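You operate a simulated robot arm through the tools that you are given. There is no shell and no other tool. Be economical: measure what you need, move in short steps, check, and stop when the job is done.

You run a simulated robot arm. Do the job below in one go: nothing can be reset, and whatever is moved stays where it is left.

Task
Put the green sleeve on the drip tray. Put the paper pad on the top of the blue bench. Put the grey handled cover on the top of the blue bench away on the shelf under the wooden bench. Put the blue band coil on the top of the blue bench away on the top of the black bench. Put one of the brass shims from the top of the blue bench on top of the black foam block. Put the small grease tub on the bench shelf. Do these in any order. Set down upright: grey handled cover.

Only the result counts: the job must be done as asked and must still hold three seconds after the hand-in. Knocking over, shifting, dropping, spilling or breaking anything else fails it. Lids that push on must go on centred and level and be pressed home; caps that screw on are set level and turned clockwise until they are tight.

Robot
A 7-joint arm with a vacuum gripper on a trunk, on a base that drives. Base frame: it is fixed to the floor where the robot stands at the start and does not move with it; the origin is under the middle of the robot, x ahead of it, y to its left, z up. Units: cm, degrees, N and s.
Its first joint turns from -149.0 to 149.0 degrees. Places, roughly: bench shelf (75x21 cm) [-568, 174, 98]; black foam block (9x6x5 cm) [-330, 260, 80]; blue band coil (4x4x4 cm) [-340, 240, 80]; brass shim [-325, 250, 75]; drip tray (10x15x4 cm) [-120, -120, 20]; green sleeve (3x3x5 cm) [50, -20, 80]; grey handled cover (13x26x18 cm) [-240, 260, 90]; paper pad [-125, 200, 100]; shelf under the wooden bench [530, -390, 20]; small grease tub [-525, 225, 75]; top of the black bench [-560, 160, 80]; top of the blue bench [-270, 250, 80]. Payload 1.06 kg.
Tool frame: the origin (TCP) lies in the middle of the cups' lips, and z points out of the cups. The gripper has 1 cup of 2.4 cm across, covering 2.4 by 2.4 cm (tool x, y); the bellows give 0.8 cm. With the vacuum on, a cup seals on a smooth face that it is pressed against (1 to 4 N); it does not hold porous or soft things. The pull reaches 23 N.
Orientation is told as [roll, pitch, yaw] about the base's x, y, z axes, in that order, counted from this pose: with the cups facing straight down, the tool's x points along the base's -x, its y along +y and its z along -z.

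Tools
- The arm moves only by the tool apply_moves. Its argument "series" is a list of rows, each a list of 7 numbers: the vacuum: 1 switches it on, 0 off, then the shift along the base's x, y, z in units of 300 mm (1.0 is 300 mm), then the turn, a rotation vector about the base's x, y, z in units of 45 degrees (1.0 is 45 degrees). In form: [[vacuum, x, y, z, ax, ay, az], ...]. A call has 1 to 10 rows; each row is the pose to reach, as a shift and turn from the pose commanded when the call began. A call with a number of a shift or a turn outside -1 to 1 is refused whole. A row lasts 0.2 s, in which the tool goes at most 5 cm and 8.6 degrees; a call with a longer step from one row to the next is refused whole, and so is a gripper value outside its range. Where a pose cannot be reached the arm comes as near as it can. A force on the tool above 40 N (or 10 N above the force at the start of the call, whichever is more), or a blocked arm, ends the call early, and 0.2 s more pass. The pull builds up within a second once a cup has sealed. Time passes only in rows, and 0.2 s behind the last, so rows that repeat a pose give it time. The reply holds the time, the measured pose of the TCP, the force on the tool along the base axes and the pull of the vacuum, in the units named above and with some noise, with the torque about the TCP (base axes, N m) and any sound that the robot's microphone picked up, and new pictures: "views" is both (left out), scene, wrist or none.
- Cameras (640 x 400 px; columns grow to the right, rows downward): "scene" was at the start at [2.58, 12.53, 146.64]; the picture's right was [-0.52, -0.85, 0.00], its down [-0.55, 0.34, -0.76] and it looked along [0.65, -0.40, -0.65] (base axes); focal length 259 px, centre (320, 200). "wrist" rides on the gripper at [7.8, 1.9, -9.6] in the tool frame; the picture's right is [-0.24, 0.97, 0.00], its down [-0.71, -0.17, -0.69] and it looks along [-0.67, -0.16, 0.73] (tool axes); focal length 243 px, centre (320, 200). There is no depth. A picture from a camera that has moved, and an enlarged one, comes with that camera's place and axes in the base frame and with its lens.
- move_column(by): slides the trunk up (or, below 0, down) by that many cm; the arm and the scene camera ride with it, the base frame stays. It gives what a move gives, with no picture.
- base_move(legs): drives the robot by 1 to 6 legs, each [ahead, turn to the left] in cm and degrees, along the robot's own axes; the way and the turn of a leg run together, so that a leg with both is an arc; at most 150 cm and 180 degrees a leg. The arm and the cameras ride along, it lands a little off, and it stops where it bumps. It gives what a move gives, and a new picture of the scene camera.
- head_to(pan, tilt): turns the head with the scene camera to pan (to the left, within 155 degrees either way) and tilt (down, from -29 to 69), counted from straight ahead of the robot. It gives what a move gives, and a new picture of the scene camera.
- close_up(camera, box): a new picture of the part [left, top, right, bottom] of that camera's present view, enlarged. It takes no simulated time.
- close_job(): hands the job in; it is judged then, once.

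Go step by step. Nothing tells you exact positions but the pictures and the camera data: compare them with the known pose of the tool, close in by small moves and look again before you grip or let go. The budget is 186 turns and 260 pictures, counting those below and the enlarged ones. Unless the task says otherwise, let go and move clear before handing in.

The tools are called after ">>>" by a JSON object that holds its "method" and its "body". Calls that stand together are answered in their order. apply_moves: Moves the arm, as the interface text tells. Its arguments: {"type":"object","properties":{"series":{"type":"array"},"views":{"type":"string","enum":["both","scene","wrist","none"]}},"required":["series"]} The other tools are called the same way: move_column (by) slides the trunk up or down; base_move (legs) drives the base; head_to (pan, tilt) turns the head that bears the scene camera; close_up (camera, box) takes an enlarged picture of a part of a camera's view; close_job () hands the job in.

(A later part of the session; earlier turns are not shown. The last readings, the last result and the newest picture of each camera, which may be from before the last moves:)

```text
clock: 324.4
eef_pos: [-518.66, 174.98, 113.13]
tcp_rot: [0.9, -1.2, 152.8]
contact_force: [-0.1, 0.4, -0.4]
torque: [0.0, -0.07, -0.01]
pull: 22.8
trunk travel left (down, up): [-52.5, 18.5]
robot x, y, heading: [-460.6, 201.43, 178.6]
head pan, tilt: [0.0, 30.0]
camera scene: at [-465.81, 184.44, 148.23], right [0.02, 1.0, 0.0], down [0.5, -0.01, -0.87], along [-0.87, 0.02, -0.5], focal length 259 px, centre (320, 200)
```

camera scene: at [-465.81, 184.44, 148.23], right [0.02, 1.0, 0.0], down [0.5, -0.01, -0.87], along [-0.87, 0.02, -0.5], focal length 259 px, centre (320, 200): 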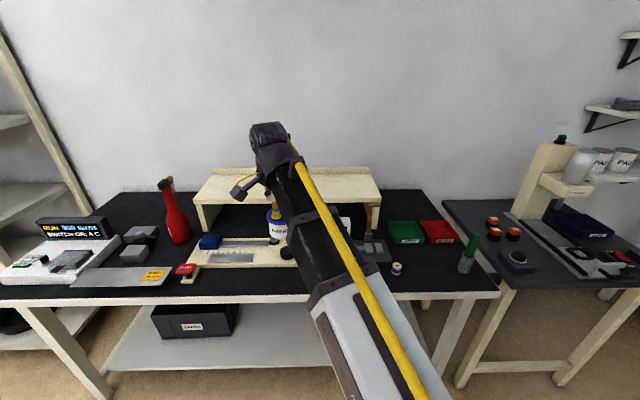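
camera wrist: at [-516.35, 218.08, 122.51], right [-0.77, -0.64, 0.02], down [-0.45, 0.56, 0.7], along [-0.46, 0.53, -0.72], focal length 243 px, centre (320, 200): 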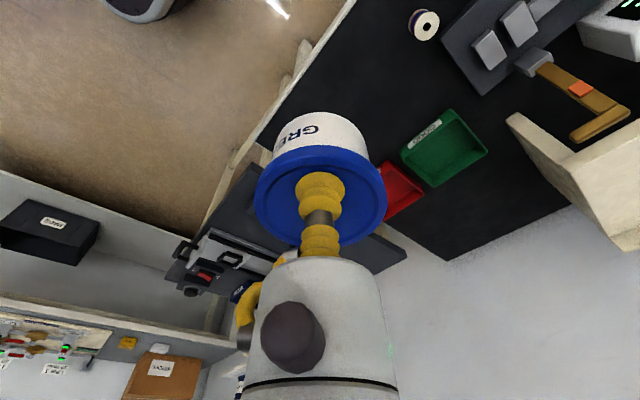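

>>> {"method": "move_column", "body": {"by": 8}}

>>> {"method": "base_move", "body": {"legs": [[18, 0]]}}

>>> {"method": "apply_moves", "body": {"series": [[1, -0.02, 0.12, 0, 0, 0, 0], [1, -0.05, 0.26, 0, 0, 0, 0], [1, -0.1, 0.4, 0, 0, 0, 0], [1, -0.15, 0.54, 0, 0, 0, 0], [1, -0.25, 0.65, 0, 0, 0, 0], [1, -0.38, 0.7, 0, 0, 0, 0], [1, -0.52, 0.72, 0, 0, 0, 0], [1, -0.66, 0.72, 0, 0, 0, 0], [1, -0.8, 0.72, 0, 0, 0, 0], [1, -0.8, 0.72, 0, 0, 0, 0]], "views": "both"}}

```text
clock: 325.6
eef_pos: [-518.63, 174.96, 121.11]
tcp_rot: [0.9, -1.2, 152.7]
contact_force: [1.1, 0.5, -0.7]
torque: [-0.03, -0.07, -0.01]
pull: 23.2
trunk travel left (down, up): [-60.5, 10.5]
robot x, y, heading: [-460.54, 201.04, 178.6]
head pan, tilt: [0.0, 30.0]
```

```text
clock: 327.1
eef_pos: [-536.72, 175.41, 121.03]
tcp_rot: [0.9, -1.1, 152.7]
contact_force: [-0.5, 0.3, -0.9]
torque: [-0.03, -0.02, -0.01]
pull: 23.0
trunk travel left (down, up): [-60.5, 10.5]
robot x, y, heading: [-478.93, 201.57, 179.0]
head pan, tilt: [0.0, 30.0]
camera scene: at [-484.02, 184.83, 156.23], right [0.02, 1.0, 0.0], down [0.5, -0.01, -0.87], along [-0.87, 0.02, -0.5], focal length 259 px, centre (320, 200)
```

scene: 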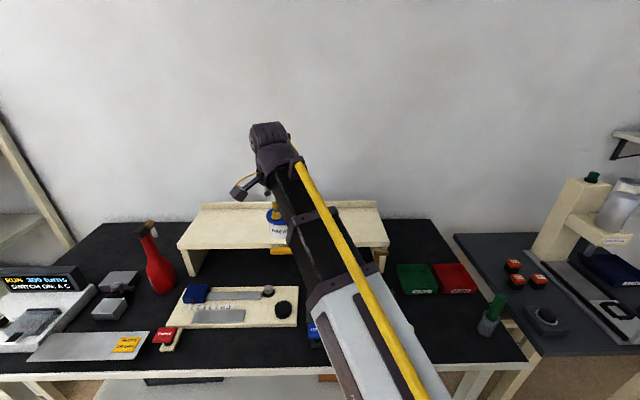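

```text
clock: 329.3
eef_pos: [-560.88, 196.96, 121.25]
tcp_rot: [0.9, -1.2, 153.0]
contact_force: [0.3, -0.8, -2.0]
torque: [-0.02, -0.08, 0.01]
pull: 23.4
out of reach, approached as far as the arm can: row 2
trunk travel left (down, up): [-60.5, 10.5]
robot x, y, heading: [-478.6, 202.1, 178.9]
head pan, tilt: [0.0, 30.0]
camera scene: at [-484.04, 184.84, 156.23], right [0.02, 1.0, 0.0], down [0.5, -0.01, -0.87], along [-0.87, 0.02, -0.5], focal length 259 px, centre (320, 200)
camera wrist: at [-554.4, 191.88, 130.58], right [-0.65, -0.76, 0.02], down [-0.53, 0.48, 0.7], along [-0.54, 0.44, -0.72], focal length 243 px, centre (320, 200)
```

scene: 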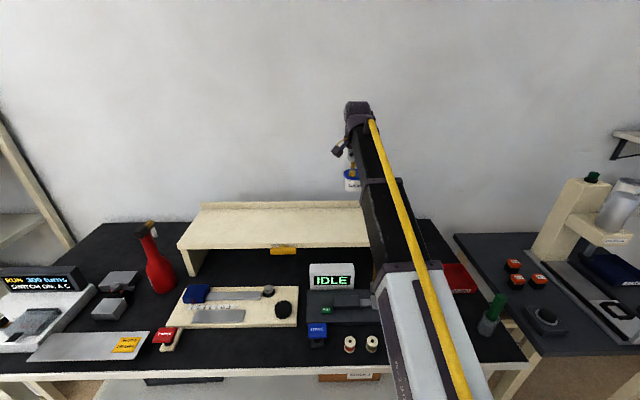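
wrist: 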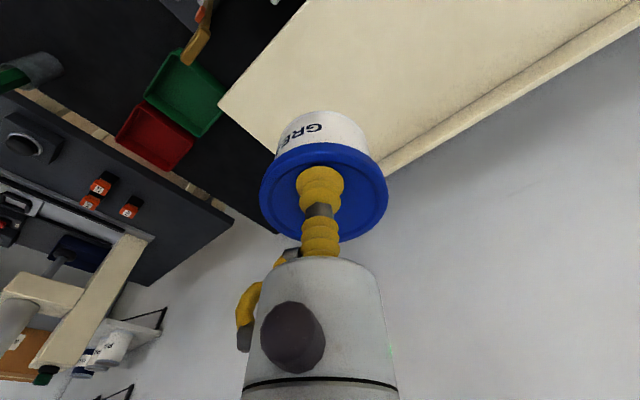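

>>> {"method": "apply_moves", "body": {"series": [[1, -0.1, -0.07, 0, 0, 0, 0], [1, -0.2, -0.133, -0.05, 0, 0, 0], [1, -0.2, -0.133, -0.2, 0, 0, 0], [1, -0.2, -0.133, -0.35, 0, 0, 0], [1, -0.2, -0.133, -0.48, 0, 0, 0], [1, -0.2, -0.133, -0.48, 0, 0, 0]], "views": "both"}}

```text
clock: 330.7
eef_pos: [-566.68, 193.01, 106.68]
tcp_rot: [0.9, -1.2, 152.8]
contact_force: [0.0, -0.3, -2.1]
torque: [-0.06, -0.04, 0.03]
pull: 22.8
trunk travel left (down, up): [-60.5, 10.5]
robot x, y, heading: [-479.03, 201.75, 178.9]
head pan, tilt: [0.0, 30.0]
camera scene: at [-484.03, 184.83, 156.23], right [0.02, 1.0, 0.0], down [0.5, -0.01, -0.87], along [-0.87, 0.02, -0.5], focal length 259 px, centre (320, 200)
camera wrist: at [-560.34, 187.82, 116.04], right [-0.65, -0.76, 0.02], down [-0.53, 0.48, 0.7], along [-0.54, 0.44, -0.72], focal length 243 px, centre (320, 200)
```

scene: 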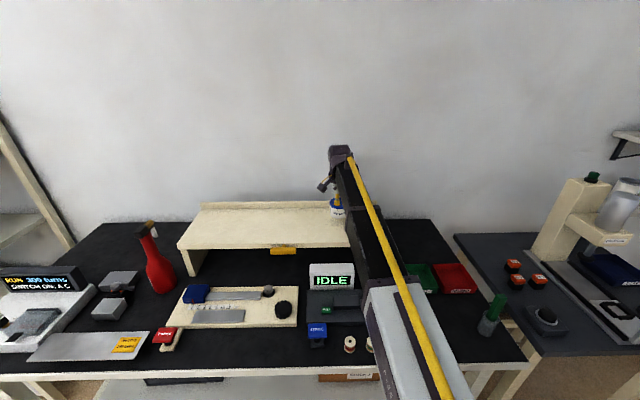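
wrist: 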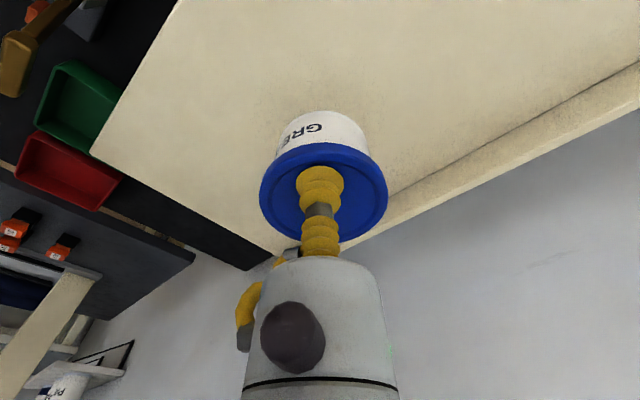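

>>> {"method": "apply_moves", "body": {"series": [[1, 0, 0, -0.03, 0, 0, 0], [1, 0, 0, -0.06, 0, 0, 0], [1, 0, 0, -0.08, 0, 0, 0], [1, 0, 0, -0.095, 0, 0, 0], [1, 0, 0, -0.11, 0, 0, 0]], "views": "none"}}

```text
clock: 331.9
eef_pos: [-566.83, 193.01, 103.42]
tcp_rot: [0.9, -1.2, 152.9]
contact_force: [0.2, -0.4, -0.5]
torque: [-0.04, -0.03, 0.02]
pull: 22.9
trunk travel left (down, up): [-60.5, 10.5]
robot x, y, heading: [-478.81, 201.72, 178.9]
head pan, tilt: [0.0, 30.0]
```

>>> {"method": "apply_moves", "body": {"series": [[1, 0, 0, -0.01, 0, 0, 0], [1, 0, 0, -0.02, 0, 0, 0], [1, 0, 0, -0.03, 0, 0, 0], [1, 0, 0, -0.04, 0, 0, 0], [1, 0, 0, -0.05, 0, 0, 0], [1, 0, 0, -0.06, 0, 0, 0]], "views": "none"}}

```text
clock: 333.3
eef_pos: [-566.74, 192.85, 101.76]
tcp_rot: [1.1, -1.2, 152.8]
contact_force: [-5.6, -4.2, 20.4]
torque: [0.06, -0.07, 0.05]
pull: 22.8
trunk travel left (down, up): [-60.5, 10.5]
robot x, y, heading: [-478.53, 201.47, 178.8]
head pan, tilt: [0.0, 30.0]
```

Contact. Easing, releasing and rising.

>>> {"method": "apply_moves", "body": {"series": [[1, 0, 0, 0.01, 0, 0, 0], [0, 0, 0, 0.01, 0, 0, 0], [0, 0, 0, 0.01, 0, 0, 0], [0, 0, 0, 0.01, 0, 0, 0], [0, 0, 0, 0.012, 0, 0, 0], [0, 0, 0, 0.04, 0, 0, 0], [0, 0, 0, 0.12, 0, 0, 0], [0, 0, 0, 0.26, 0, 0, 0], [0, 0, 0, 0.4, 0, 0, 0], [0, 0, 0, 0.5, 0, 0, 0]], "views": "wrist"}}

```text
clock: 335.5
eef_pos: [-566.96, 192.93, 116.6]
tcp_rot: [0.9, -1.1, 152.8]
contact_force: [0.3, -0.5, -1.2]
torque: [-0.04, 0.0, 0.02]
pull: 0.0
trunk travel left (down, up): [-60.5, 10.5]
robot x, y, heading: [-479.26, 202.0, 178.8]
head pan, tilt: [0.0, 30.0]
camera wrist: at [-560.56, 187.81, 126.03], right [-0.65, -0.76, 0.02], down [-0.53, 0.48, 0.7], along [-0.54, 0.44, -0.72], focal length 243 px, centre (320, 200)
```

wrist: 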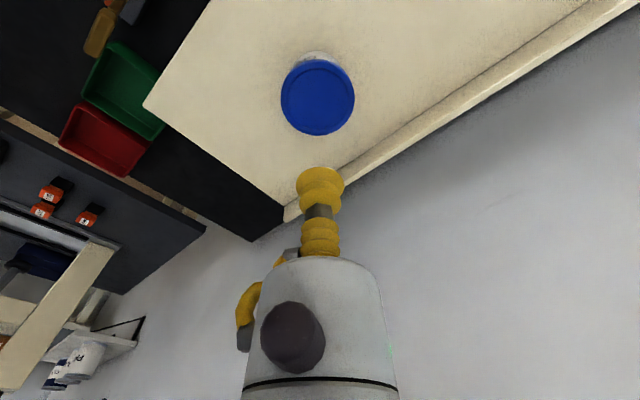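

The grease tub is on the shelf. Last: the grey handled cover on the blue bench. Folding the arm and driving back round to the blue bench's front.

>>> {"method": "apply_moves", "body": {"series": [[0, 0.15, 0, 0, 0, 0, 0], [0, 0.3, 0.02, 0, 0, 0, 0], [0, 0.45, 0.03, 0, 0, 0, 0], [0, 0.6, 0.04, 0, 0, 0, 0], [0, 0.75, 0.05, 0, 0, 0, 0], [0, 0.85, 0.05, 0, 0, 0, 0]], "views": "none"}}

>>> {"method": "base_move", "body": {"legs": [[-22, 0], [0, 90], [150, 0], [22, 0], [0, 92], [130, 0]]}}

```text
clock: 336.9
eef_pos: [-541.25, 194.53, 116.58]
tcp_rot: [0.9, -1.1, 152.9]
contact_force: [0.0, -0.4, -1.1]
torque: [-0.05, -0.02, 0.0]
pull: 0.0
trunk travel left (down, up): [-60.5, 10.5]
robot x, y, heading: [-478.94, 201.98, 178.9]
head pan, tilt: [0.0, 30.0]
```

```text
clock: 360.9
eef_pos: [-261.88, 49.06, 116.55]
tcp_rot: [0.9, -1.2, -22.7]
contact_force: [0.0, 0.7, -0.8]
torque: [0.0, 0.02, -0.01]
pull: 0.0
trunk travel left (down, up): [-60.5, 10.5]
robot x, y, heading: [-323.27, 36.9, 3.3]
head pan, tilt: [0.0, 30.0]
camera scene: at [-320.08, 54.25, 156.23], right [0.06, -1.0, 0.0], down [-0.5, -0.03, -0.87], along [0.86, 0.05, -0.5], focal length 259 px, centre (320, 200)
```

scene: 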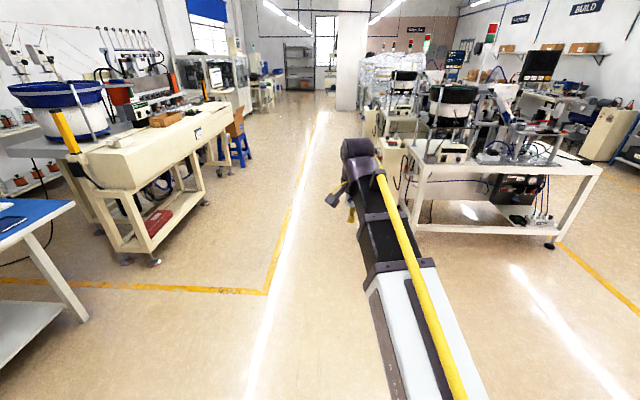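

>>> {"method": "base_move", "body": {"legs": [[0, 52], [132, 0], [0, 35]]}}

>>> {"method": "head_to", "body": {"pan": 5, "tilt": 40}}

>>> {"method": "close_up", "body": {"camera": "wrist", "box": [0, 0, 640, 400]}}

```text
clock: 371.7
eef_pos: [-256.28, 209.64, 116.62]
tcp_rot: [0.9, -1.1, 64.6]
contact_force: [0.3, -0.2, 0.5]
torque: [0.01, -0.01, 0.0]
pull: 0.2
trunk travel left (down, up): [-60.5, 10.5]
robot x, y, heading: [-247.13, 148.02, 90.5]
head pan, tilt: [0.0, 30.0]
camera scene: at [-264.45, 151.76, 156.23], right [1.0, 0.01, 0.0], down [0.0, -0.5, -0.87], along [-0.01, 0.87, -0.5], focal length 259 px, centre (320, 200)
```

scene: 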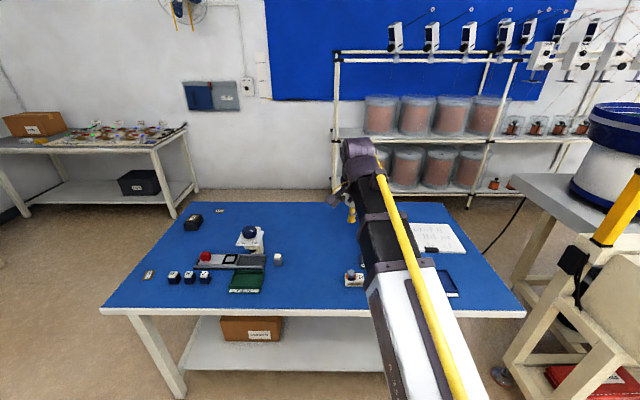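

```text
clock: 372.4
eef_pos: [-256.29, 209.62, 116.53]
tcp_rot: [1.0, -1.2, 64.6]
contact_force: [-0.3, -1.1, -0.1]
torque: [-0.01, -0.02, 0.0]
pull: 0.0
trunk travel left (down, up): [-60.5, 10.5]
robot x, y, heading: [-246.92, 147.54, 90.5]
head pan, tilt: [5.0, 40.0]
camera scene: at [-265.17, 151.19, 154.7], right [1.0, 0.1, 0.0], down [0.06, -0.64, -0.77], along [-0.07, 0.76, -0.64], focal length 259 px, centre (320, 200)
```

scene: 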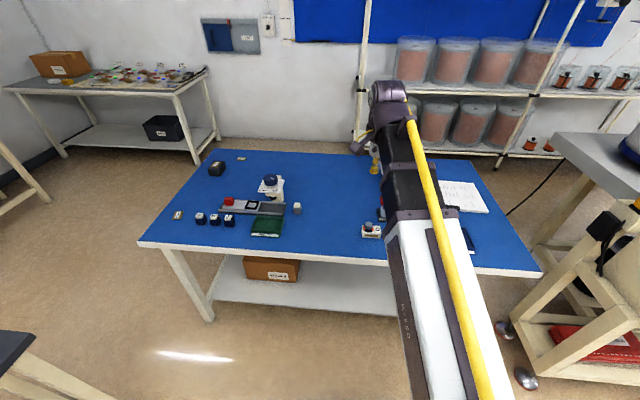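

```text
1.00 times, centred on (320, 200) of wrist (not enlarged: the box is as wide or as high as the picture)
camera zoom: at [-261.31, 203.12, 125.95], right [-0.78, 0.63, 0.02], down [0.46, 0.55, 0.7], along [0.43, 0.55, -0.72], focal length 243 px, centre (320, 200)
```

zoom: 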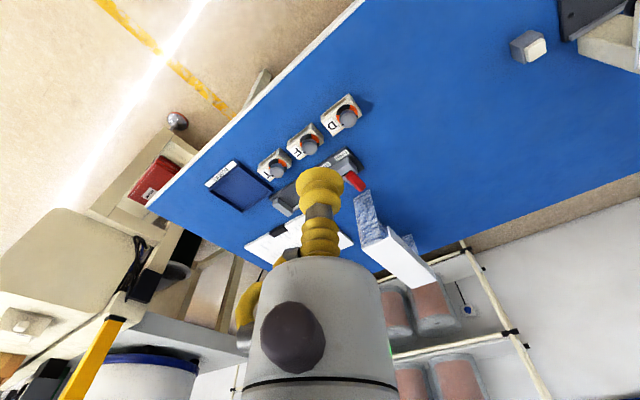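

The arm hides the cover; I'll swing it left to get a clear look.

>>> {"method": "apply_moves", "body": {"series": [[0, -0.14, 0, 0, 0, 0, 0], [0, -0.28, 0, 0, 0, 0, 0], [0, -0.42, 0, 0, 0, 0, 0], [0, -0.56, 0, 0, 0, 0, 0], [0, -0.7, -0.02, 0, 0, 0, 0], [0, -0.84, -0.06, 0, 0, 0, 0], [0, -0.98, -0.1, 0, 0, 0, 0]], "views": "none"}}

>>> {"method": "head_to", "body": {"pan": -10, "tilt": 35}}

>>> {"method": "close_up", "body": {"camera": "scene", "box": [240, 110, 420, 230]}}

```text
clock: 374.0
eef_pos: [-285.94, 206.7, 116.59]
tcp_rot: [0.9, -1.2, 64.6]
contact_force: [0.1, -0.1, -0.4]
torque: [0.01, 0.04, -0.02]
pull: 0.0
trunk travel left (down, up): [-60.5, 10.5]
robot x, y, heading: [-246.85, 146.98, 90.6]
head pan, tilt: [5.0, 40.0]
```

```text
clock: 374.8
eef_pos: [-285.74, 206.64, 116.72]
tcp_rot: [0.9, -1.3, 64.5]
contact_force: [1.0, -0.7, 0.2]
torque: [-0.02, -0.02, 0.02]
pull: 0.1
trunk travel left (down, up): [-60.5, 10.5]
robot x, y, heading: [-247.11, 147.12, 90.4]
head pan, tilt: [-10.0, 35.0]
camera scene: at [-262.92, 151.41, 155.45], right [0.99, -0.16, 0.0], down [-0.09, -0.57, -0.82], along [0.13, 0.81, -0.57], focal length 259 px, centre (320, 200)
```

scene: 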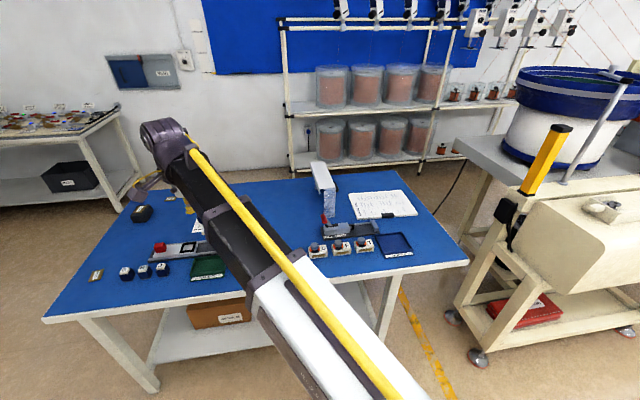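

```text
3.33 times, centred on (330, 170) of scene
camera zoom: at [-262.92, 151.41, 155.45], right [0.99, -0.16, 0.0], down [-0.09, -0.57, -0.82], along [0.13, 0.81, -0.57], focal length 863 px, centre (287, 300)
```

zoom: 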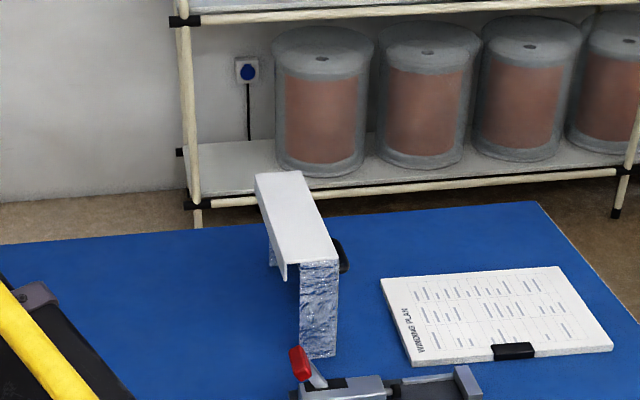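

The cover stands upright: a white strip top (about 8 x 28 cm, z≈93, x -248..-240, y 248..276), handle on its east side. I'll edge closer and go over the top's middle.

>>> {"method": "base_move", "body": {"legs": [[16, 0]]}}

>>> {"method": "apply_moves", "body": {"series": [[0, 0.14, 0.06, 0, 0, 0, 0], [0, 0.28, 0.12, 0, 0, 0, 0], [0, 0.42, 0.18, 0, 0, 0, 0], [0, 0.56, 0.24, 0, 0, 0, 0], [0, 0.7, 0.3, 0, 0, 0, 0], [0, 0.84, 0.36, 0, 0, 0, 0], [0, 0.98, 0.42, 0, 0, 0, 0], [0, 1.0, 0.58, 0, 0, 0, 0], [0, 1.0, 0.74, 0, 0, 0, 0], [0, 1.0, 0.9, 0, 0, 0, 0]], "views": "both"}}

```text
clock: 376.2
eef_pos: [-285.91, 222.73, 116.67]
tcp_rot: [0.8, -1.2, 64.5]
contact_force: [0.5, -0.2, 0.9]
torque: [-0.02, 0.01, 0.0]
pull: 0.1
trunk travel left (down, up): [-60.5, 10.5]
robot x, y, heading: [-247.51, 164.12, 90.3]
head pan, tilt: [-10.0, 35.0]
camera scene: at [-263.05, 167.44, 155.45], right [0.99, -0.17, 0.0], down [-0.1, -0.57, -0.82], along [0.14, 0.81, -0.57], focal length 259 px, centre (320, 200)
```

scene: 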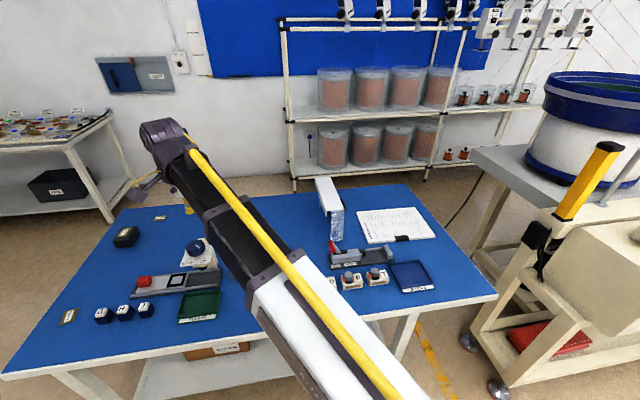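

```text
clock: 378.4
eef_pos: [-256.22, 249.89, 116.68]
tcp_rot: [0.9, -1.3, 64.5]
contact_force: [-0.1, 0.1, -0.6]
torque: [0.01, 0.0, 0.02]
pull: 0.1
trunk travel left (down, up): [-60.5, 10.5]
robot x, y, heading: [-247.44, 163.27, 90.5]
head pan, tilt: [-10.0, 35.0]
camera scene: at [-263.04, 167.46, 155.45], right [0.99, -0.17, 0.0], down [-0.1, -0.57, -0.82], along [0.14, 0.81, -0.57], focal length 259 px, centre (320, 200)
camera wrist: at [-261.13, 243.35, 125.95], right [-0.78, 0.63, 0.02], down [0.46, 0.55, 0.7], along [0.43, 0.55, -0.72], focal length 243 px, centre (320, 200)
```

scene: 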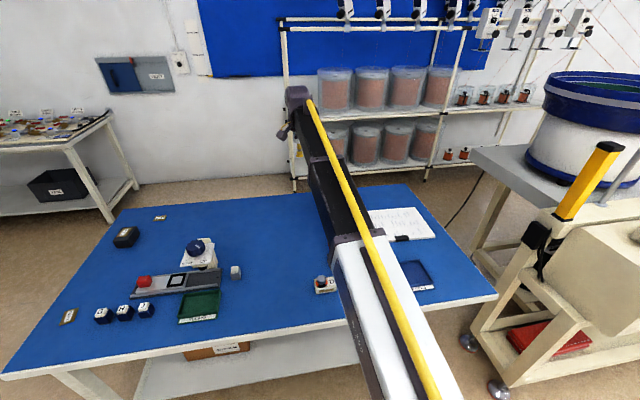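
wrist: 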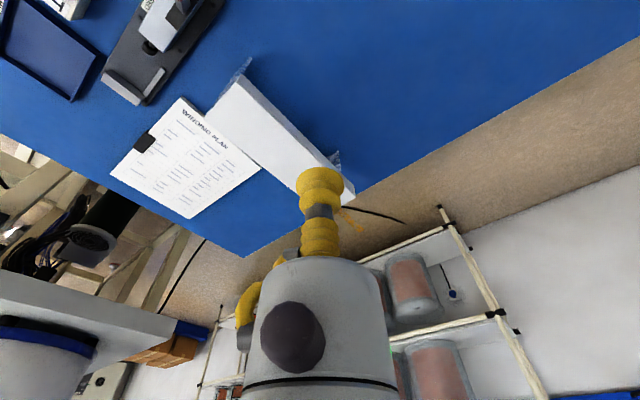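

>>> {"method": "apply_moves", "body": {"series": [[0, 0.13, 0.08, 0, 0, 0, 0], [0, 0.27, 0.16, 0, 0, 0, 0], [0, 0.42, 0.22, 0, 0, 0, 0], [0, 0.42, 0.27, -0.1, 0, 0, 0], [0, 0.42, 0.27, -0.25, 0, 0, 0], [0, 0.42, 0.27, -0.4, 0, 0, 0], [0, 0.42, 0.27, -0.4, 0, 0, 0]], "views": "wrist"}}

```text
clock: 380.0
eef_pos: [-243.16, 257.96, 104.56]
tcp_rot: [0.9, -1.2, 64.6]
contact_force: [0.2, 0.2, 0.1]
torque: [-0.03, -0.03, 0.01]
pull: 0.0
trunk travel left (down, up): [-60.5, 10.5]
robot x, y, heading: [-247.41, 163.79, 90.7]
head pan, tilt: [-10.0, 35.0]
camera wrist: at [-248.19, 251.54, 114.01], right [-0.78, 0.63, 0.02], down [0.46, 0.55, 0.7], along [0.43, 0.55, -0.72], focal length 243 px, centre (320, 200)
```

wrist: 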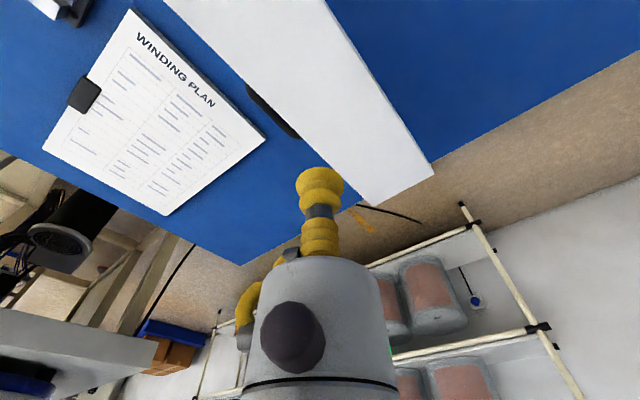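

The top spans x -248..-241, y 245..270.5 at z≈95; the cup is over its middle. Levelling the tool and pressing on.

>>> {"method": "apply_moves", "body": {"series": [[1, 0, 0, -0.1, -0.0327, -0.0066, 0], [1, 0, 0, -0.22, -0.0327, -0.0066, 0], [1, 0, 0, -0.28, -0.0327, -0.0066, 0], [1, 0, 0, -0.3, -0.0327, -0.0066, 0], [1, 0, 0, -0.315, -0.0327, -0.0066, 0], [1, 0, 0, -0.33, -0.0327, -0.0066, 0], [1, 0, 0, -0.34, -0.0327, -0.0066, 0], [1, 0, 0, -0.34, -0.0327, -0.0066, 0]], "views": "none"}}

```text
clock: 381.8
eef_pos: [-243.38, 257.71, 94.69]
tcp_rot: [0.1, -0.2, 64.7]
contact_force: [-2.3, 6.3, 17.8]
torque: [-0.07, -0.05, 0.06]
pull: 23.2
trunk travel left (down, up): [-60.5, 10.5]
robot x, y, heading: [-247.36, 163.25, 90.5]
head pan, tilt: [-10.0, 35.0]
```

>>> {"method": "apply_moves", "body": {"series": [[1, 0, 0, 0.02, 0, 0, 0], [1, 0, 0, 0.05, 0, 0, 0], [1, 0, 0, 0.1, 0, 0, 0], [1, 0, 0, 0.18, 0, 0, 0], [1, 0, 0, 0.28, 0, 0, 0], [1, 0, 0, 0.28, 0, 0, 0]], "views": "wrist"}}

```text
clock: 383.2
eef_pos: [-243.31, 257.8, 102.79]
tcp_rot: [0.1, 0.0, 64.5]
contact_force: [0.4, -0.3, -2.6]
torque: [-0.02, 0.02, -0.01]
pull: 23.1
trunk travel left (down, up): [-60.5, 10.5]
robot x, y, heading: [-247.84, 163.29, 90.2]
head pan, tilt: [-10.0, 35.0]
camera wrist: at [-248.37, 251.56, 112.34], right [-0.78, 0.63, 0.0], down [0.46, 0.57, 0.69], along [0.43, 0.53, -0.73], focal length 243 px, centre (320, 200)
```

wrist: 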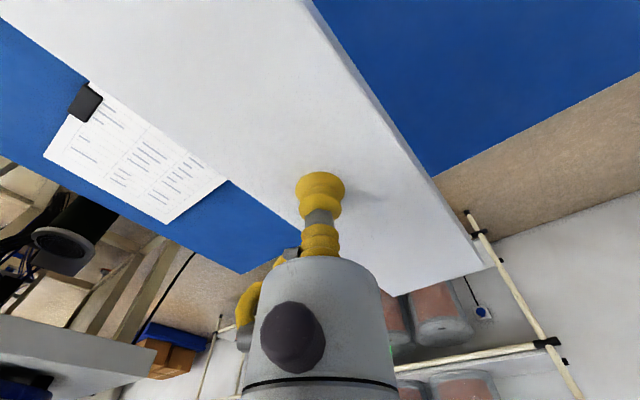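

Held and balanced (about 0.3 kg). Lifting higher and pulling in.

>>> {"method": "apply_moves", "body": {"series": [[1, 0, 0, 0.12, 0, 0, 0], [1, 0, 0, 0.26, 0, 0, 0], [1, 0, 0, 0.4, 0, 0, 0], [1, 0, -0.1, 0.45, 0, 0, 0], [1, 0, -0.24, 0.45, 0, 0, 0], [1, 0, -0.38, 0.45, 0, 0, 0], [1, 0, -0.52, 0.45, 0, 0, 0], [1, 0, -0.66, 0.45, 0, 0, 0], [1, 0, -0.8, 0.45, 0, 0, 0], [1, 0, -0.9, 0.45, 0, 0, 0]], "views": "none"}}

>>> {"method": "base_move", "body": {"legs": [[-60, 0]]}}

>>> {"method": "head_to", "body": {"pan": -90, "tilt": 15}}

```text
clock: 385.4
eef_pos: [-243.16, 230.78, 116.47]
tcp_rot: [0.0, 0.0, 64.6]
contact_force: [-0.5, 0.4, -1.9]
torque: [-0.01, 0.03, 0.0]
pull: 22.8
trunk travel left (down, up): [-60.5, 10.5]
robot x, y, heading: [-247.18, 163.25, 90.2]
head pan, tilt: [-10.0, 35.0]
```

```text
clock: 388.8
eef_pos: [-242.49, 170.84, 116.42]
tcp_rot: [0.0, 0.0, 64.1]
contact_force: [0.2, -0.2, -2.3]
torque: [-0.02, 0.04, -0.01]
pull: 23.0
trunk travel left (down, up): [-60.5, 10.5]
robot x, y, heading: [-247.04, 103.99, 89.9]
head pan, tilt: [-10.0, 35.0]
camera scene: at [-262.75, 107.62, 155.45], right [0.98, -0.17, 0.0], down [-0.1, -0.57, -0.82], along [0.14, 0.81, -0.57], focal length 259 px, centre (320, 200)
```

scene: 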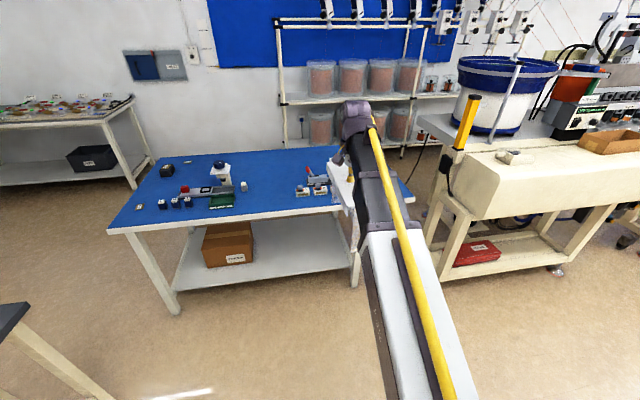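

```text
clock: 390.3
eef_pos: [-242.4, 170.95, 116.46]
tcp_rot: [0.0, 0.0, 64.0]
contact_force: [0.3, -0.3, -3.4]
torque: [-0.01, 0.03, 0.01]
pull: 22.7
trunk travel left (down, up): [-60.5, 10.5]
robot x, y, heading: [-246.94, 103.64, 90.2]
head pan, tilt: [-90.0, 15.0]
camera scene: at [-254.93, 98.96, 158.65], right [0.0, -1.0, 0.0], down [-0.26, 0.0, -0.97], along [0.97, 0.0, -0.26], focal length 259 px, centre (320, 200)
```

scene: 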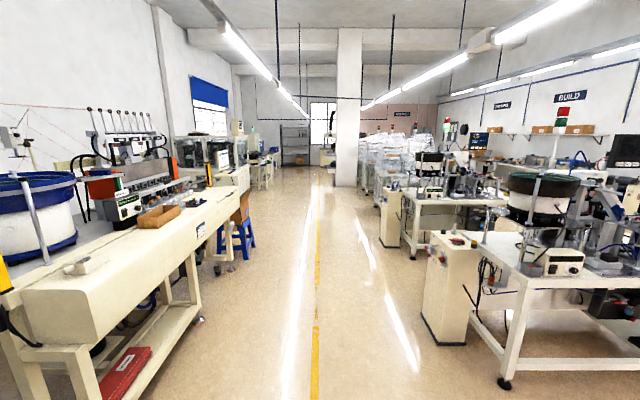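

Held well. The corridor along the south side (y about -150..-340) leads east to the wooden bench. Driving round bench B's west end first.

>>> {"method": "base_move", "body": {"legs": [[0, -169], [150, 0], [0, 1], [150, 0]]}}

>>> {"method": "head_to", "body": {"pan": 75, "tilt": 20}}

```text
clock: 411.9
eef_pos: [-180.4, -256.17, 116.4]
tcp_rot: [-0.1, 0.0, -104.9]
contact_force: [-1.0, -1.0, -3.0]
torque: [0.02, -0.06, -0.03]
pull: 23.6
trunk travel left (down, up): [-60.5, 10.5]
robot x, y, heading: [-188.69, -189.38, -79.1]
head pan, tilt: [-90.0, 15.0]
camera scene: at [-182.16, -183.37, 158.66], right [-0.19, 0.98, 0.0], down [0.25, 0.05, -0.97], along [-0.95, -0.18, -0.26], focal length 259 px, centre (320, 200)
```

scene: 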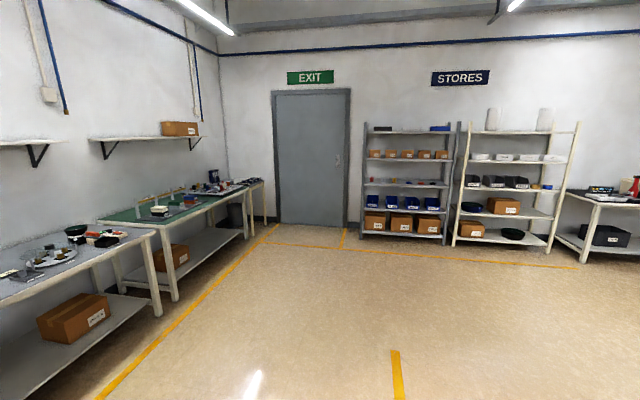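

```text
clock: 414.4
eef_pos: [-180.33, -256.25, 116.42]
tcp_rot: [0.1, 0.0, -104.9]
contact_force: [0.0, 0.1, -2.3]
torque: [0.02, -0.06, 0.0]
pull: 23.2
trunk travel left (down, up): [-60.5, 10.5]
robot x, y, heading: [-188.76, -189.19, -78.9]
head pan, tilt: [75.0, 20.0]
camera scene: at [-163.7, -182.23, 157.84], right [-0.07, -1.0, 0.0], down [-0.34, 0.02, -0.94], along [0.94, -0.07, -0.34], focal length 259 px, centre (320, 200)
```

scene: 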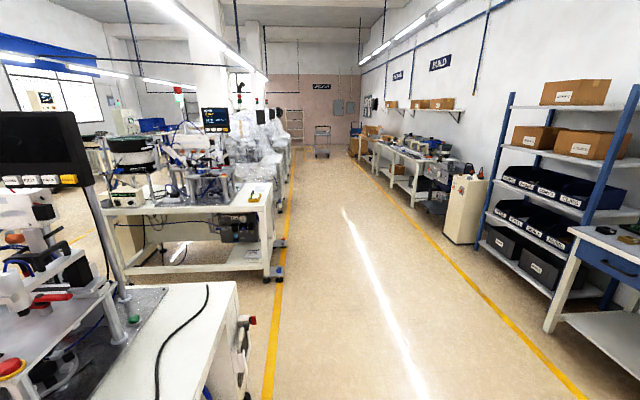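

The corridor is clear between the yellow lines (y -162..-343). Driving along its middle.

>>> {"method": "base_move", "body": {"legs": [[55, 0], [0, 79], [150, 0], [0, 0.5], [150, 0]]}}

>>> {"method": "head_to", "body": {"pan": -20, "tilt": 15}}

```text
clock: 435.5
eef_pos: [190.17, -231.42, 116.39]
tcp_rot: [0.0, 0.0, -22.6]
contact_force: [0.5, -0.3, -3.4]
torque: [0.02, 0.01, 0.02]
pull: 22.9
trunk travel left (down, up): [-60.5, 10.5]
robot x, y, heading: [122.78, -230.59, 3.3]
head pan, tilt: [75.0, 20.0]
camera scene: at [118.9, -204.87, 157.84], right [0.98, -0.2, 0.0], down [-0.07, -0.34, -0.94], along [0.19, 0.92, -0.34], focal length 259 px, centre (320, 200)
```

scene: 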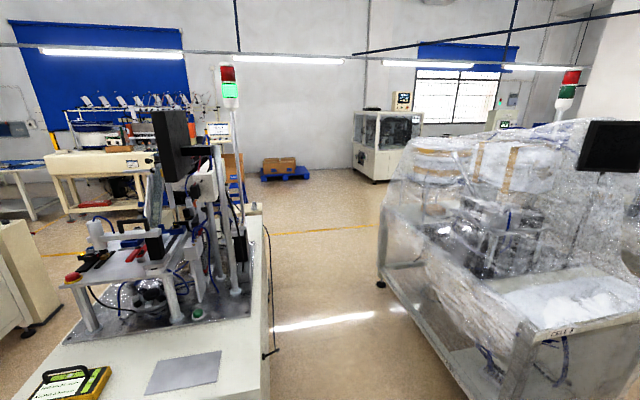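

```text
clock: 437.2
eef_pos: [190.12, -231.3, 116.4]
tcp_rot: [0.0, 0.0, -22.6]
contact_force: [0.0, 0.1, -2.7]
torque: [0.02, 0.01, -0.03]
pull: 22.4
trunk travel left (down, up): [-60.5, 10.5]
robot x, y, heading: [122.64, -230.64, 3.2]
head pan, tilt: [-20.0, 15.0]
camera scene: at [125.97, -216.66, 158.65], right [-0.29, -0.96, 0.0], down [-0.25, 0.07, -0.97], along [0.93, -0.28, -0.26], focal length 259 px, centre (320, 200)
```

scene: 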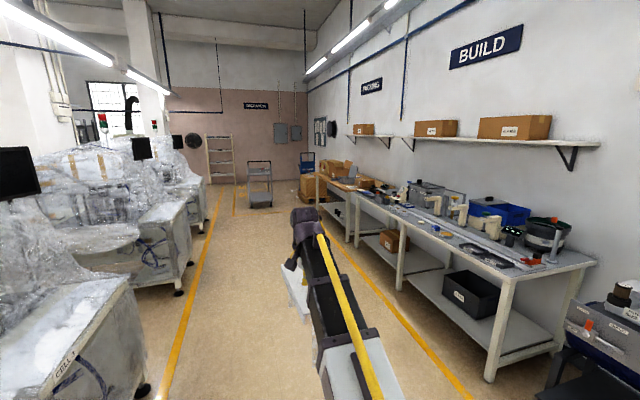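

>>> {"method": "base_move", "body": {"legs": [[0, -5], [150, 0], [0, 0.5], [130, 0]]}}

>>> {"method": "head_to", "body": {"pan": -50, "tilt": 30}}

```text
clock: 451.6
eef_pos: [469.6, -238.66, 116.49]
tcp_rot: [0.0, 0.0, -25.0]
contact_force: [0.5, -0.8, -2.4]
torque: [0.06, 0.07, -0.04]
pull: 23.1
trunk travel left (down, up): [-60.5, 10.5]
robot x, y, heading: [402.04, -235.08, 0.7]
head pan, tilt: [-20.0, 15.0]
camera scene: at [406.04, -221.11, 158.65], right [-0.33, -0.94, 0.0], down [-0.24, 0.09, -0.97], along [0.91, -0.32, -0.26], focal length 259 px, centre (320, 200)
```

scene: 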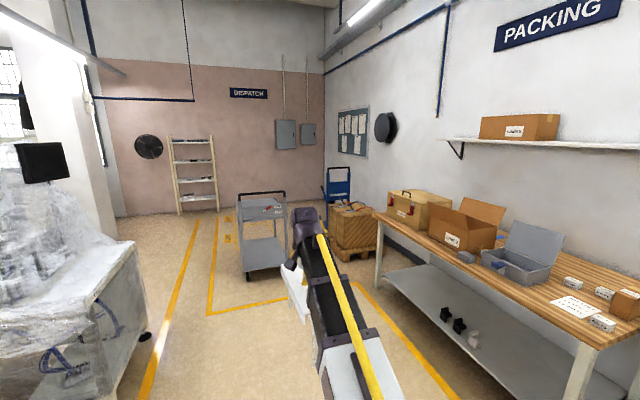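

```text
clock: 452.5
eef_pos: [469.55, -238.69, 116.44]
tcp_rot: [-0.1, 0.1, -25.2]
contact_force: [-0.9, 0.0, -2.6]
torque: [0.02, 0.02, -0.01]
pull: 23.1
trunk travel left (down, up): [-60.5, 10.5]
robot x, y, heading: [401.9, -234.97, 0.9]
head pan, tilt: [-50.0, 30.0]
camera scene: at [403.14, -224.88, 156.24], right [-0.76, -0.65, 0.0], down [-0.33, 0.38, -0.87], along [0.57, -0.66, -0.5], focal length 259 px, centre (320, 200)
```

scene: 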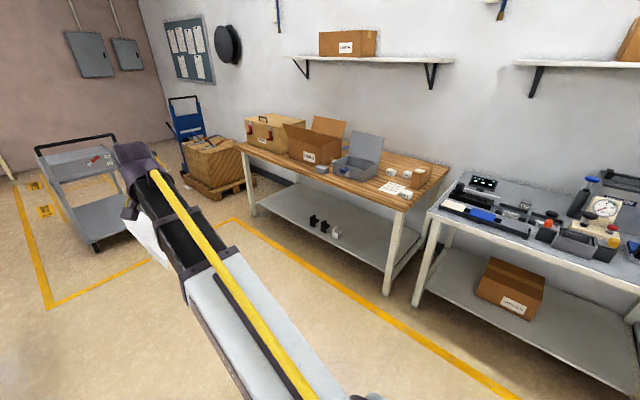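

The wooden bench spans x 449..617, front y≈-350, with a lower shelf; small fixtures stand at x 511..535 there, so I'll set the cover at about x=480. Driving to face it.

>>> {"method": "base_move", "body": {"legs": [[78, 0], [0, -91]]}}

>>> {"method": "apply_moves", "body": {"series": [[1, 0, 0, 0, 0, 0, 0.16], [1, 0, 0, 0, 0, 0, 0.32], [1, 0, 0, 0, 0, 0, 0.48], [1, 0, 0, 0, 0, 0, 0.64], [1, 0, 0, 0, 0, 0, 0.8], [1, 0, 0, 0, 0, 0, 0.96], [1, 0, 0, 0, 0, 0, 0.96]], "views": "none"}}

>>> {"method": "head_to", "body": {"pan": 10, "tilt": 40}}

```text
clock: 460.6
eef_pos: [472.98, -301.31, 116.26]
tcp_rot: [0.1, 0.1, -117.4]
contact_force: [0.2, 0.5, -2.4]
torque: [0.02, 0.0, -0.01]
pull: 23.0
trunk travel left (down, up): [-60.5, 10.5]
robot x, y, heading: [479.56, -234.28, -91.6]
head pan, tilt: [-50.0, 30.0]
camera scene: at [489.42, -235.83, 156.24], right [-0.62, 0.78, 0.0], down [0.39, 0.31, -0.87], along [-0.68, -0.54, -0.5], focal length 259 px, centre (320, 200)
```

scene: 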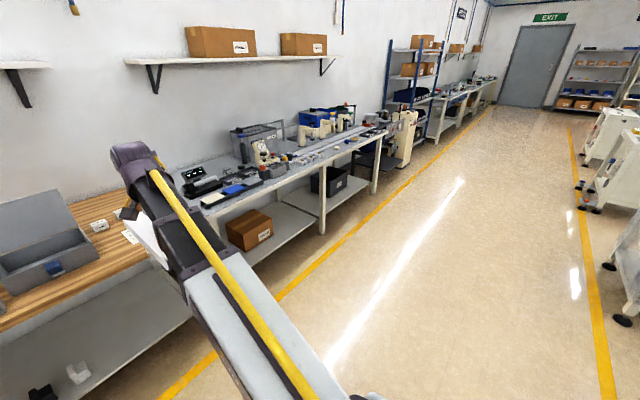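

```text
clock: 462.2
eef_pos: [473.05, -301.42, 116.49]
tcp_rot: [0.0, -0.1, -74.2]
contact_force: [-0.2, 1.0, -4.3]
torque: [0.06, -0.03, -0.01]
pull: 23.0
trunk travel left (down, up): [-60.5, 10.5]
robot x, y, heading: [479.42, -233.79, -91.8]
head pan, tilt: [-50.0, 30.0]
```

```text
clock: 463.5
eef_pos: [472.94, -301.31, 116.5]
tcp_rot: [0.0, -0.1, -74.4]
contact_force: [-0.3, 0.4, -3.5]
torque: [0.04, -0.01, 0.01]
pull: 22.4
trunk travel left (down, up): [-60.5, 10.5]
robot x, y, heading: [479.82, -234.31, -91.7]
head pan, tilt: [10.0, 40.0]
camera scene: at [497.75, -238.62, 154.7], right [-0.99, -0.15, 0.0], down [-0.09, 0.64, -0.77], along [0.11, -0.76, -0.64], focal length 259 px, centre (320, 200)
```

scene: 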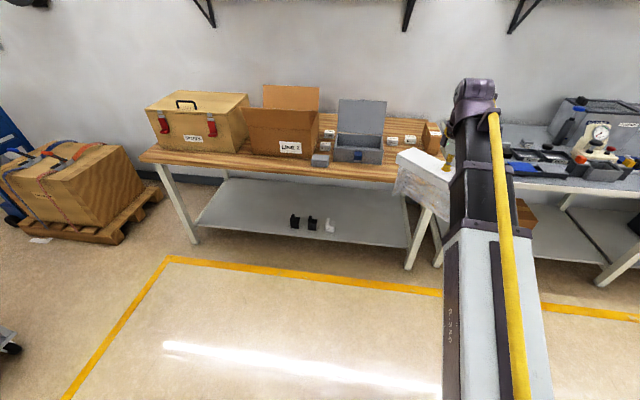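

>>> {"method": "apply_moves", "body": {"series": [[1, 0, 0, 0, 0, 0, 0.16], [1, 0.04, 0, 0, 0, 0, 0.32], [1, 0.08, 0, 0, 0, 0, 0.48], [1, 0.12, 0, 0, 0, 0, 0.64], [1, 0.16, 0, 0, 0, 0, 0.8], [1, 0.2, 0, 0, 0, 0, 0.96], [1, 0.22, 0, 0, 0, 0, 1.0], [1, 0.22, 0, 0, 0, 0, 1.0]], "views": "none"}}

>>> {"method": "move_column", "body": {"by": -40}}

>>> {"method": "move_column", "body": {"by": -20}}

```text
clock: 465.3
eef_pos: [479.67, -301.35, 116.32]
tcp_rot: [0.0, 0.0, -29.2]
contact_force: [0.0, 0.0, -2.6]
torque: [0.05, 0.01, -0.02]
pull: 22.8
trunk travel left (down, up): [-60.5, 10.5]
robot x, y, heading: [480.02, -234.11, -91.7]
head pan, tilt: [10.0, 40.0]
```

```text
clock: 469.1
eef_pos: [479.57, -301.19, 76.43]
tcp_rot: [0.0, 0.0, -29.2]
contact_force: [0.2, -0.3, -3.7]
torque: [0.02, 0.01, 0.01]
pull: 23.0
trunk travel left (down, up): [-20.5, 50.5]
robot x, y, heading: [479.58, -233.95, -91.4]
head pan, tilt: [10.0, 40.0]
```

```text
clock: 471.3
eef_pos: [479.46, -301.27, 56.41]
tcp_rot: [0.0, 0.0, -29.3]
contact_force: [0.3, -0.4, -3.1]
torque: [0.02, 0.01, 0.01]
pull: 23.1
trunk travel left (down, up): [-0.5, 70.5]
robot x, y, heading: [479.32, -234.31, -91.6]
head pan, tilt: [10.0, 40.0]
```

>>> {"method": "apply_moves", "body": {"series": [[1, 0, 0, -0.12, 0, 0, 0.05], [1, 0, 0, -0.25, 0, 0, 0.095], [1, 0, 0, -0.38, 0, 0, 0.095], [1, 0, 0, -0.45, 0, 0, 0.095], [1, 0, 0, -0.45, 0, 0, 0.095]], "views": "none"}}

>>> {"method": "base_move", "body": {"legs": [[35, 0]]}}

>>> {"method": "close_up", "body": {"camera": "wrist", "box": [0, 0, 640, 400]}}

```text
clock: 472.5
eef_pos: [479.49, -301.25, 42.69]
tcp_rot: [0.0, 0.0, -25.0]
contact_force: [0.0, -1.1, -3.6]
torque: [0.06, 0.02, 0.02]
pull: 23.6
trunk travel left (down, up): [-0.5, 70.5]
robot x, y, heading: [479.61, -233.93, -91.5]
head pan, tilt: [10.0, 40.0]
```

```text
clock: 474.8
eef_pos: [478.87, -336.13, 42.8]
tcp_rot: [0.0, 0.0, -24.9]
contact_force: [-0.3, 0.7, -1.9]
torque: [0.02, -0.03, -0.01]
pull: 23.0
trunk travel left (down, up): [-0.5, 70.5]
robot x, y, heading: [478.52, -268.54, -91.3]
head pan, tilt: [10.0, 40.0]
camera scene: at [496.86, -273.38, 94.7], right [-0.99, -0.15, 0.0], down [-0.1, 0.64, -0.77], along [0.11, -0.76, -0.64], focal length 259 px, centre (320, 200)
```

scene: 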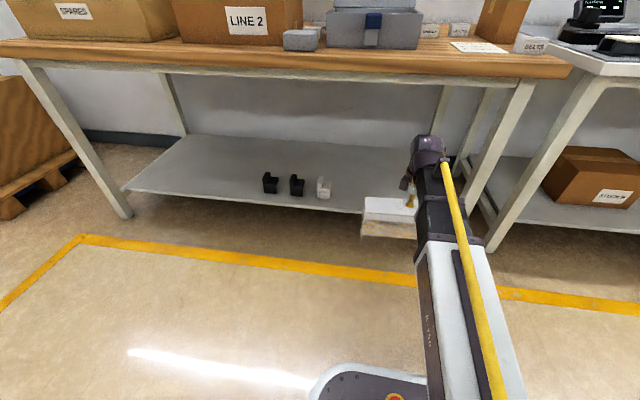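

```text
1.00 times, centred on (320, 200) of wrist (not enlarged: the box is as wide or as high as the picture)
camera zoom: at [472.62, -331.1, 52.33], right [0.62, 0.78, 0.0], down [0.57, -0.45, 0.69], along [0.54, -0.43, -0.73], focal length 243 px, centre (320, 200)
```

zoom: 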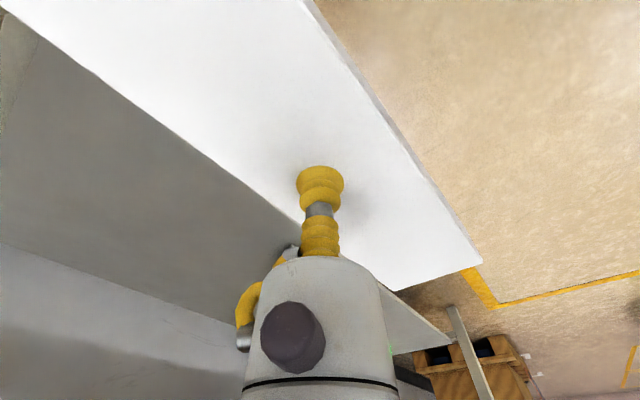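

Cover is entering below the bench top, well clear of the fixtures. Driving a bit nearer and extending over the shelf.

>>> {"method": "base_move", "body": {"legs": [[18, 0]]}}

>>> {"method": "apply_moves", "body": {"series": [[1, 0, -0.12, 0, 0, 0, 0], [1, 0, -0.26, 0, 0, 0, 0], [1, 0, -0.4, 0, 0, 0, 0], [1, 0, -0.54, 0, 0, 0, 0], [1, 0, -0.6, 0, 0, 0, 0], [1, 0, -0.6, 0, 0, 0, 0]], "views": "both"}}

```text
clock: 476.2
eef_pos: [478.72, -353.72, 42.88]
tcp_rot: [0.0, -0.1, -24.6]
contact_force: [-0.3, 0.3, -2.5]
torque: [0.06, 0.03, 0.0]
pull: 22.7
trunk travel left (down, up): [-0.5, 70.5]
robot x, y, heading: [478.28, -286.39, -91.1]
head pan, tilt: [10.0, 40.0]
camera scene: at [496.48, -290.95, 94.7], right [-0.99, -0.15, 0.0], down [-0.1, 0.64, -0.77], along [0.12, -0.76, -0.64], focal length 259 px, centre (320, 200)
```

scene: 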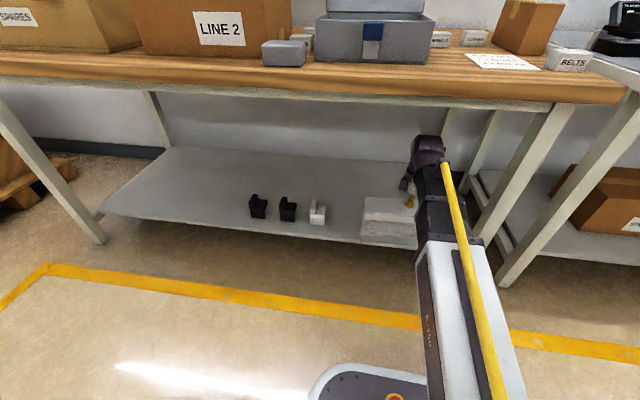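

```text
clock: 477.6
eef_pos: [478.75, -371.73, 42.83]
tcp_rot: [0.0, 0.0, -24.8]
contact_force: [0.3, -0.5, -2.9]
torque: [0.02, 0.03, -0.01]
pull: 23.1
trunk travel left (down, up): [-0.5, 70.5]
robot x, y, heading: [478.27, -286.56, -91.2]
head pan, tilt: [10.0, 40.0]
camera scene: at [496.48, -290.95, 94.7], right [-0.99, -0.15, 0.0], down [-0.1, 0.64, -0.77], along [0.12, -0.76, -0.64], focal length 259 px, centre (320, 200)
camera wrist: at [472.45, -366.71, 52.34], right [0.62, 0.79, 0.0], down [0.57, -0.45, 0.69], along [0.54, -0.42, -0.73], focal length 243 px, centre (320, 200)
```

scene: 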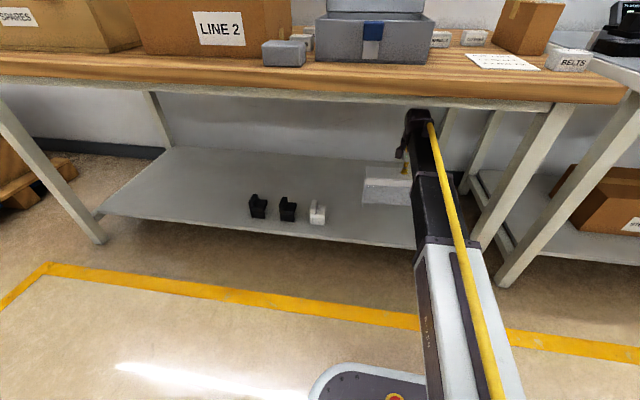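
wrist: 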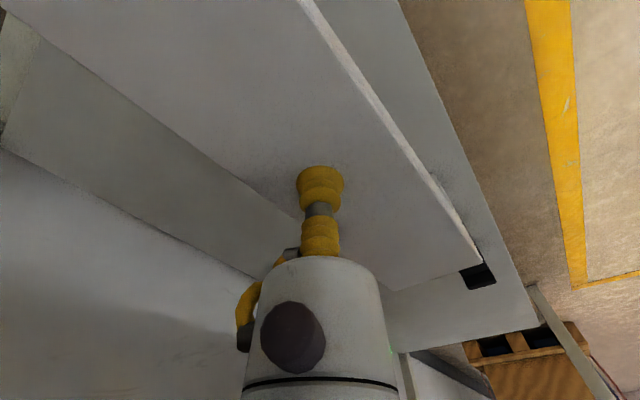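

>>> {"method": "apply_moves", "body": {"series": [[1, 0, 0, -0.07, 0, 0, 0], [1, 0, 0, -0.14, 0, 0, 0], [1, 0, 0, -0.17, 0, 0, 0], [1, 0, 0, -0.185, 0, 0, 0], [1, 0, 0, -0.2, 0, 0, 0], [1, 0, 0, -0.21, 0, 0, 0], [1, 0, 0, -0.22, 0, 0, 0]], "views": "none"}}

```text
clock: 479.2
eef_pos: [478.82, -371.72, 36.16]
tcp_rot: [-0.1, 0.0, -24.6]
contact_force: [-0.1, 0.0, -3.2]
torque: [0.02, 0.06, -0.05]
pull: 23.3
trunk travel left (down, up): [-0.5, 70.5]
robot x, y, heading: [478.22, -286.89, -90.9]
head pan, tilt: [10.0, 40.0]
```

>>> {"method": "apply_moves", "body": {"series": [[1, 0, 0, -0.012, 0, 0, 0], [1, 0, 0, -0.024, 0, 0, 0], [1, 0, 0, -0.036, 0, 0, 0], [1, 0, 0, -0.048, 0, 0, 0], [1, 0, 0, -0.06, 0, 0, 0]], "views": "wrist"}}

```text
clock: 480.4
eef_pos: [478.85, -371.87, 34.42]
tcp_rot: [0.0, 0.0, -24.7]
contact_force: [0.3, -0.3, -3.8]
torque: [0.04, 0.02, -0.01]
pull: 22.7
trunk travel left (down, up): [-0.5, 70.5]
robot x, y, heading: [477.82, -286.82, -91.1]
head pan, tilt: [10.0, 40.0]
camera wrist: at [472.42, -366.76, 43.93], right [0.62, 0.79, 0.0], down [0.57, -0.45, 0.69], along [0.54, -0.42, -0.73], focal length 243 px, centre (320, 200)
```

wrist: 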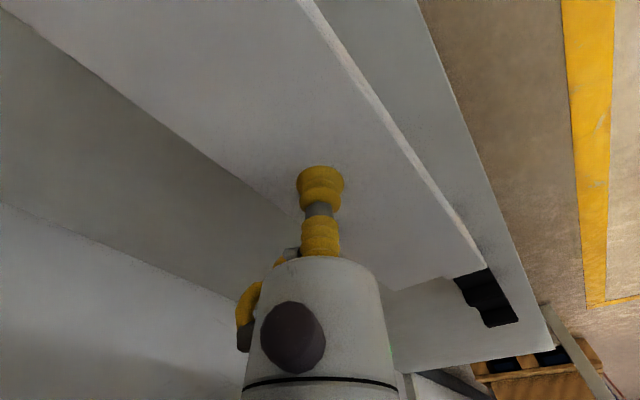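

>>> {"method": "apply_moves", "body": {"series": [[1, 0, 0, -0.012, 0, 0, 0], [1, 0, 0, -0.024, 0, 0, 0], [1, 0, 0, -0.036, 0, 0, 0], [1, 0, 0, -0.048, 0, 0, 0], [1, 0, 0, -0.06, 0, 0, 0], [1, 0, 0, -0.072, 0, 0, 0], [1, 0, 0, -0.084, 0, 0, 0]], "views": "none"}}

```text
clock: 482.0
eef_pos: [478.73, -371.61, 32.37]
tcp_rot: [-0.2, 0.0, -24.8]
contact_force: [-0.6, 5.2, 24.4]
torque: [-0.02, -0.12, 0.01]
pull: 23.0
trunk travel left (down, up): [-0.5, 70.5]
robot x, y, heading: [478.52, -286.83, -91.1]
head pan, tilt: [10.0, 40.0]
```

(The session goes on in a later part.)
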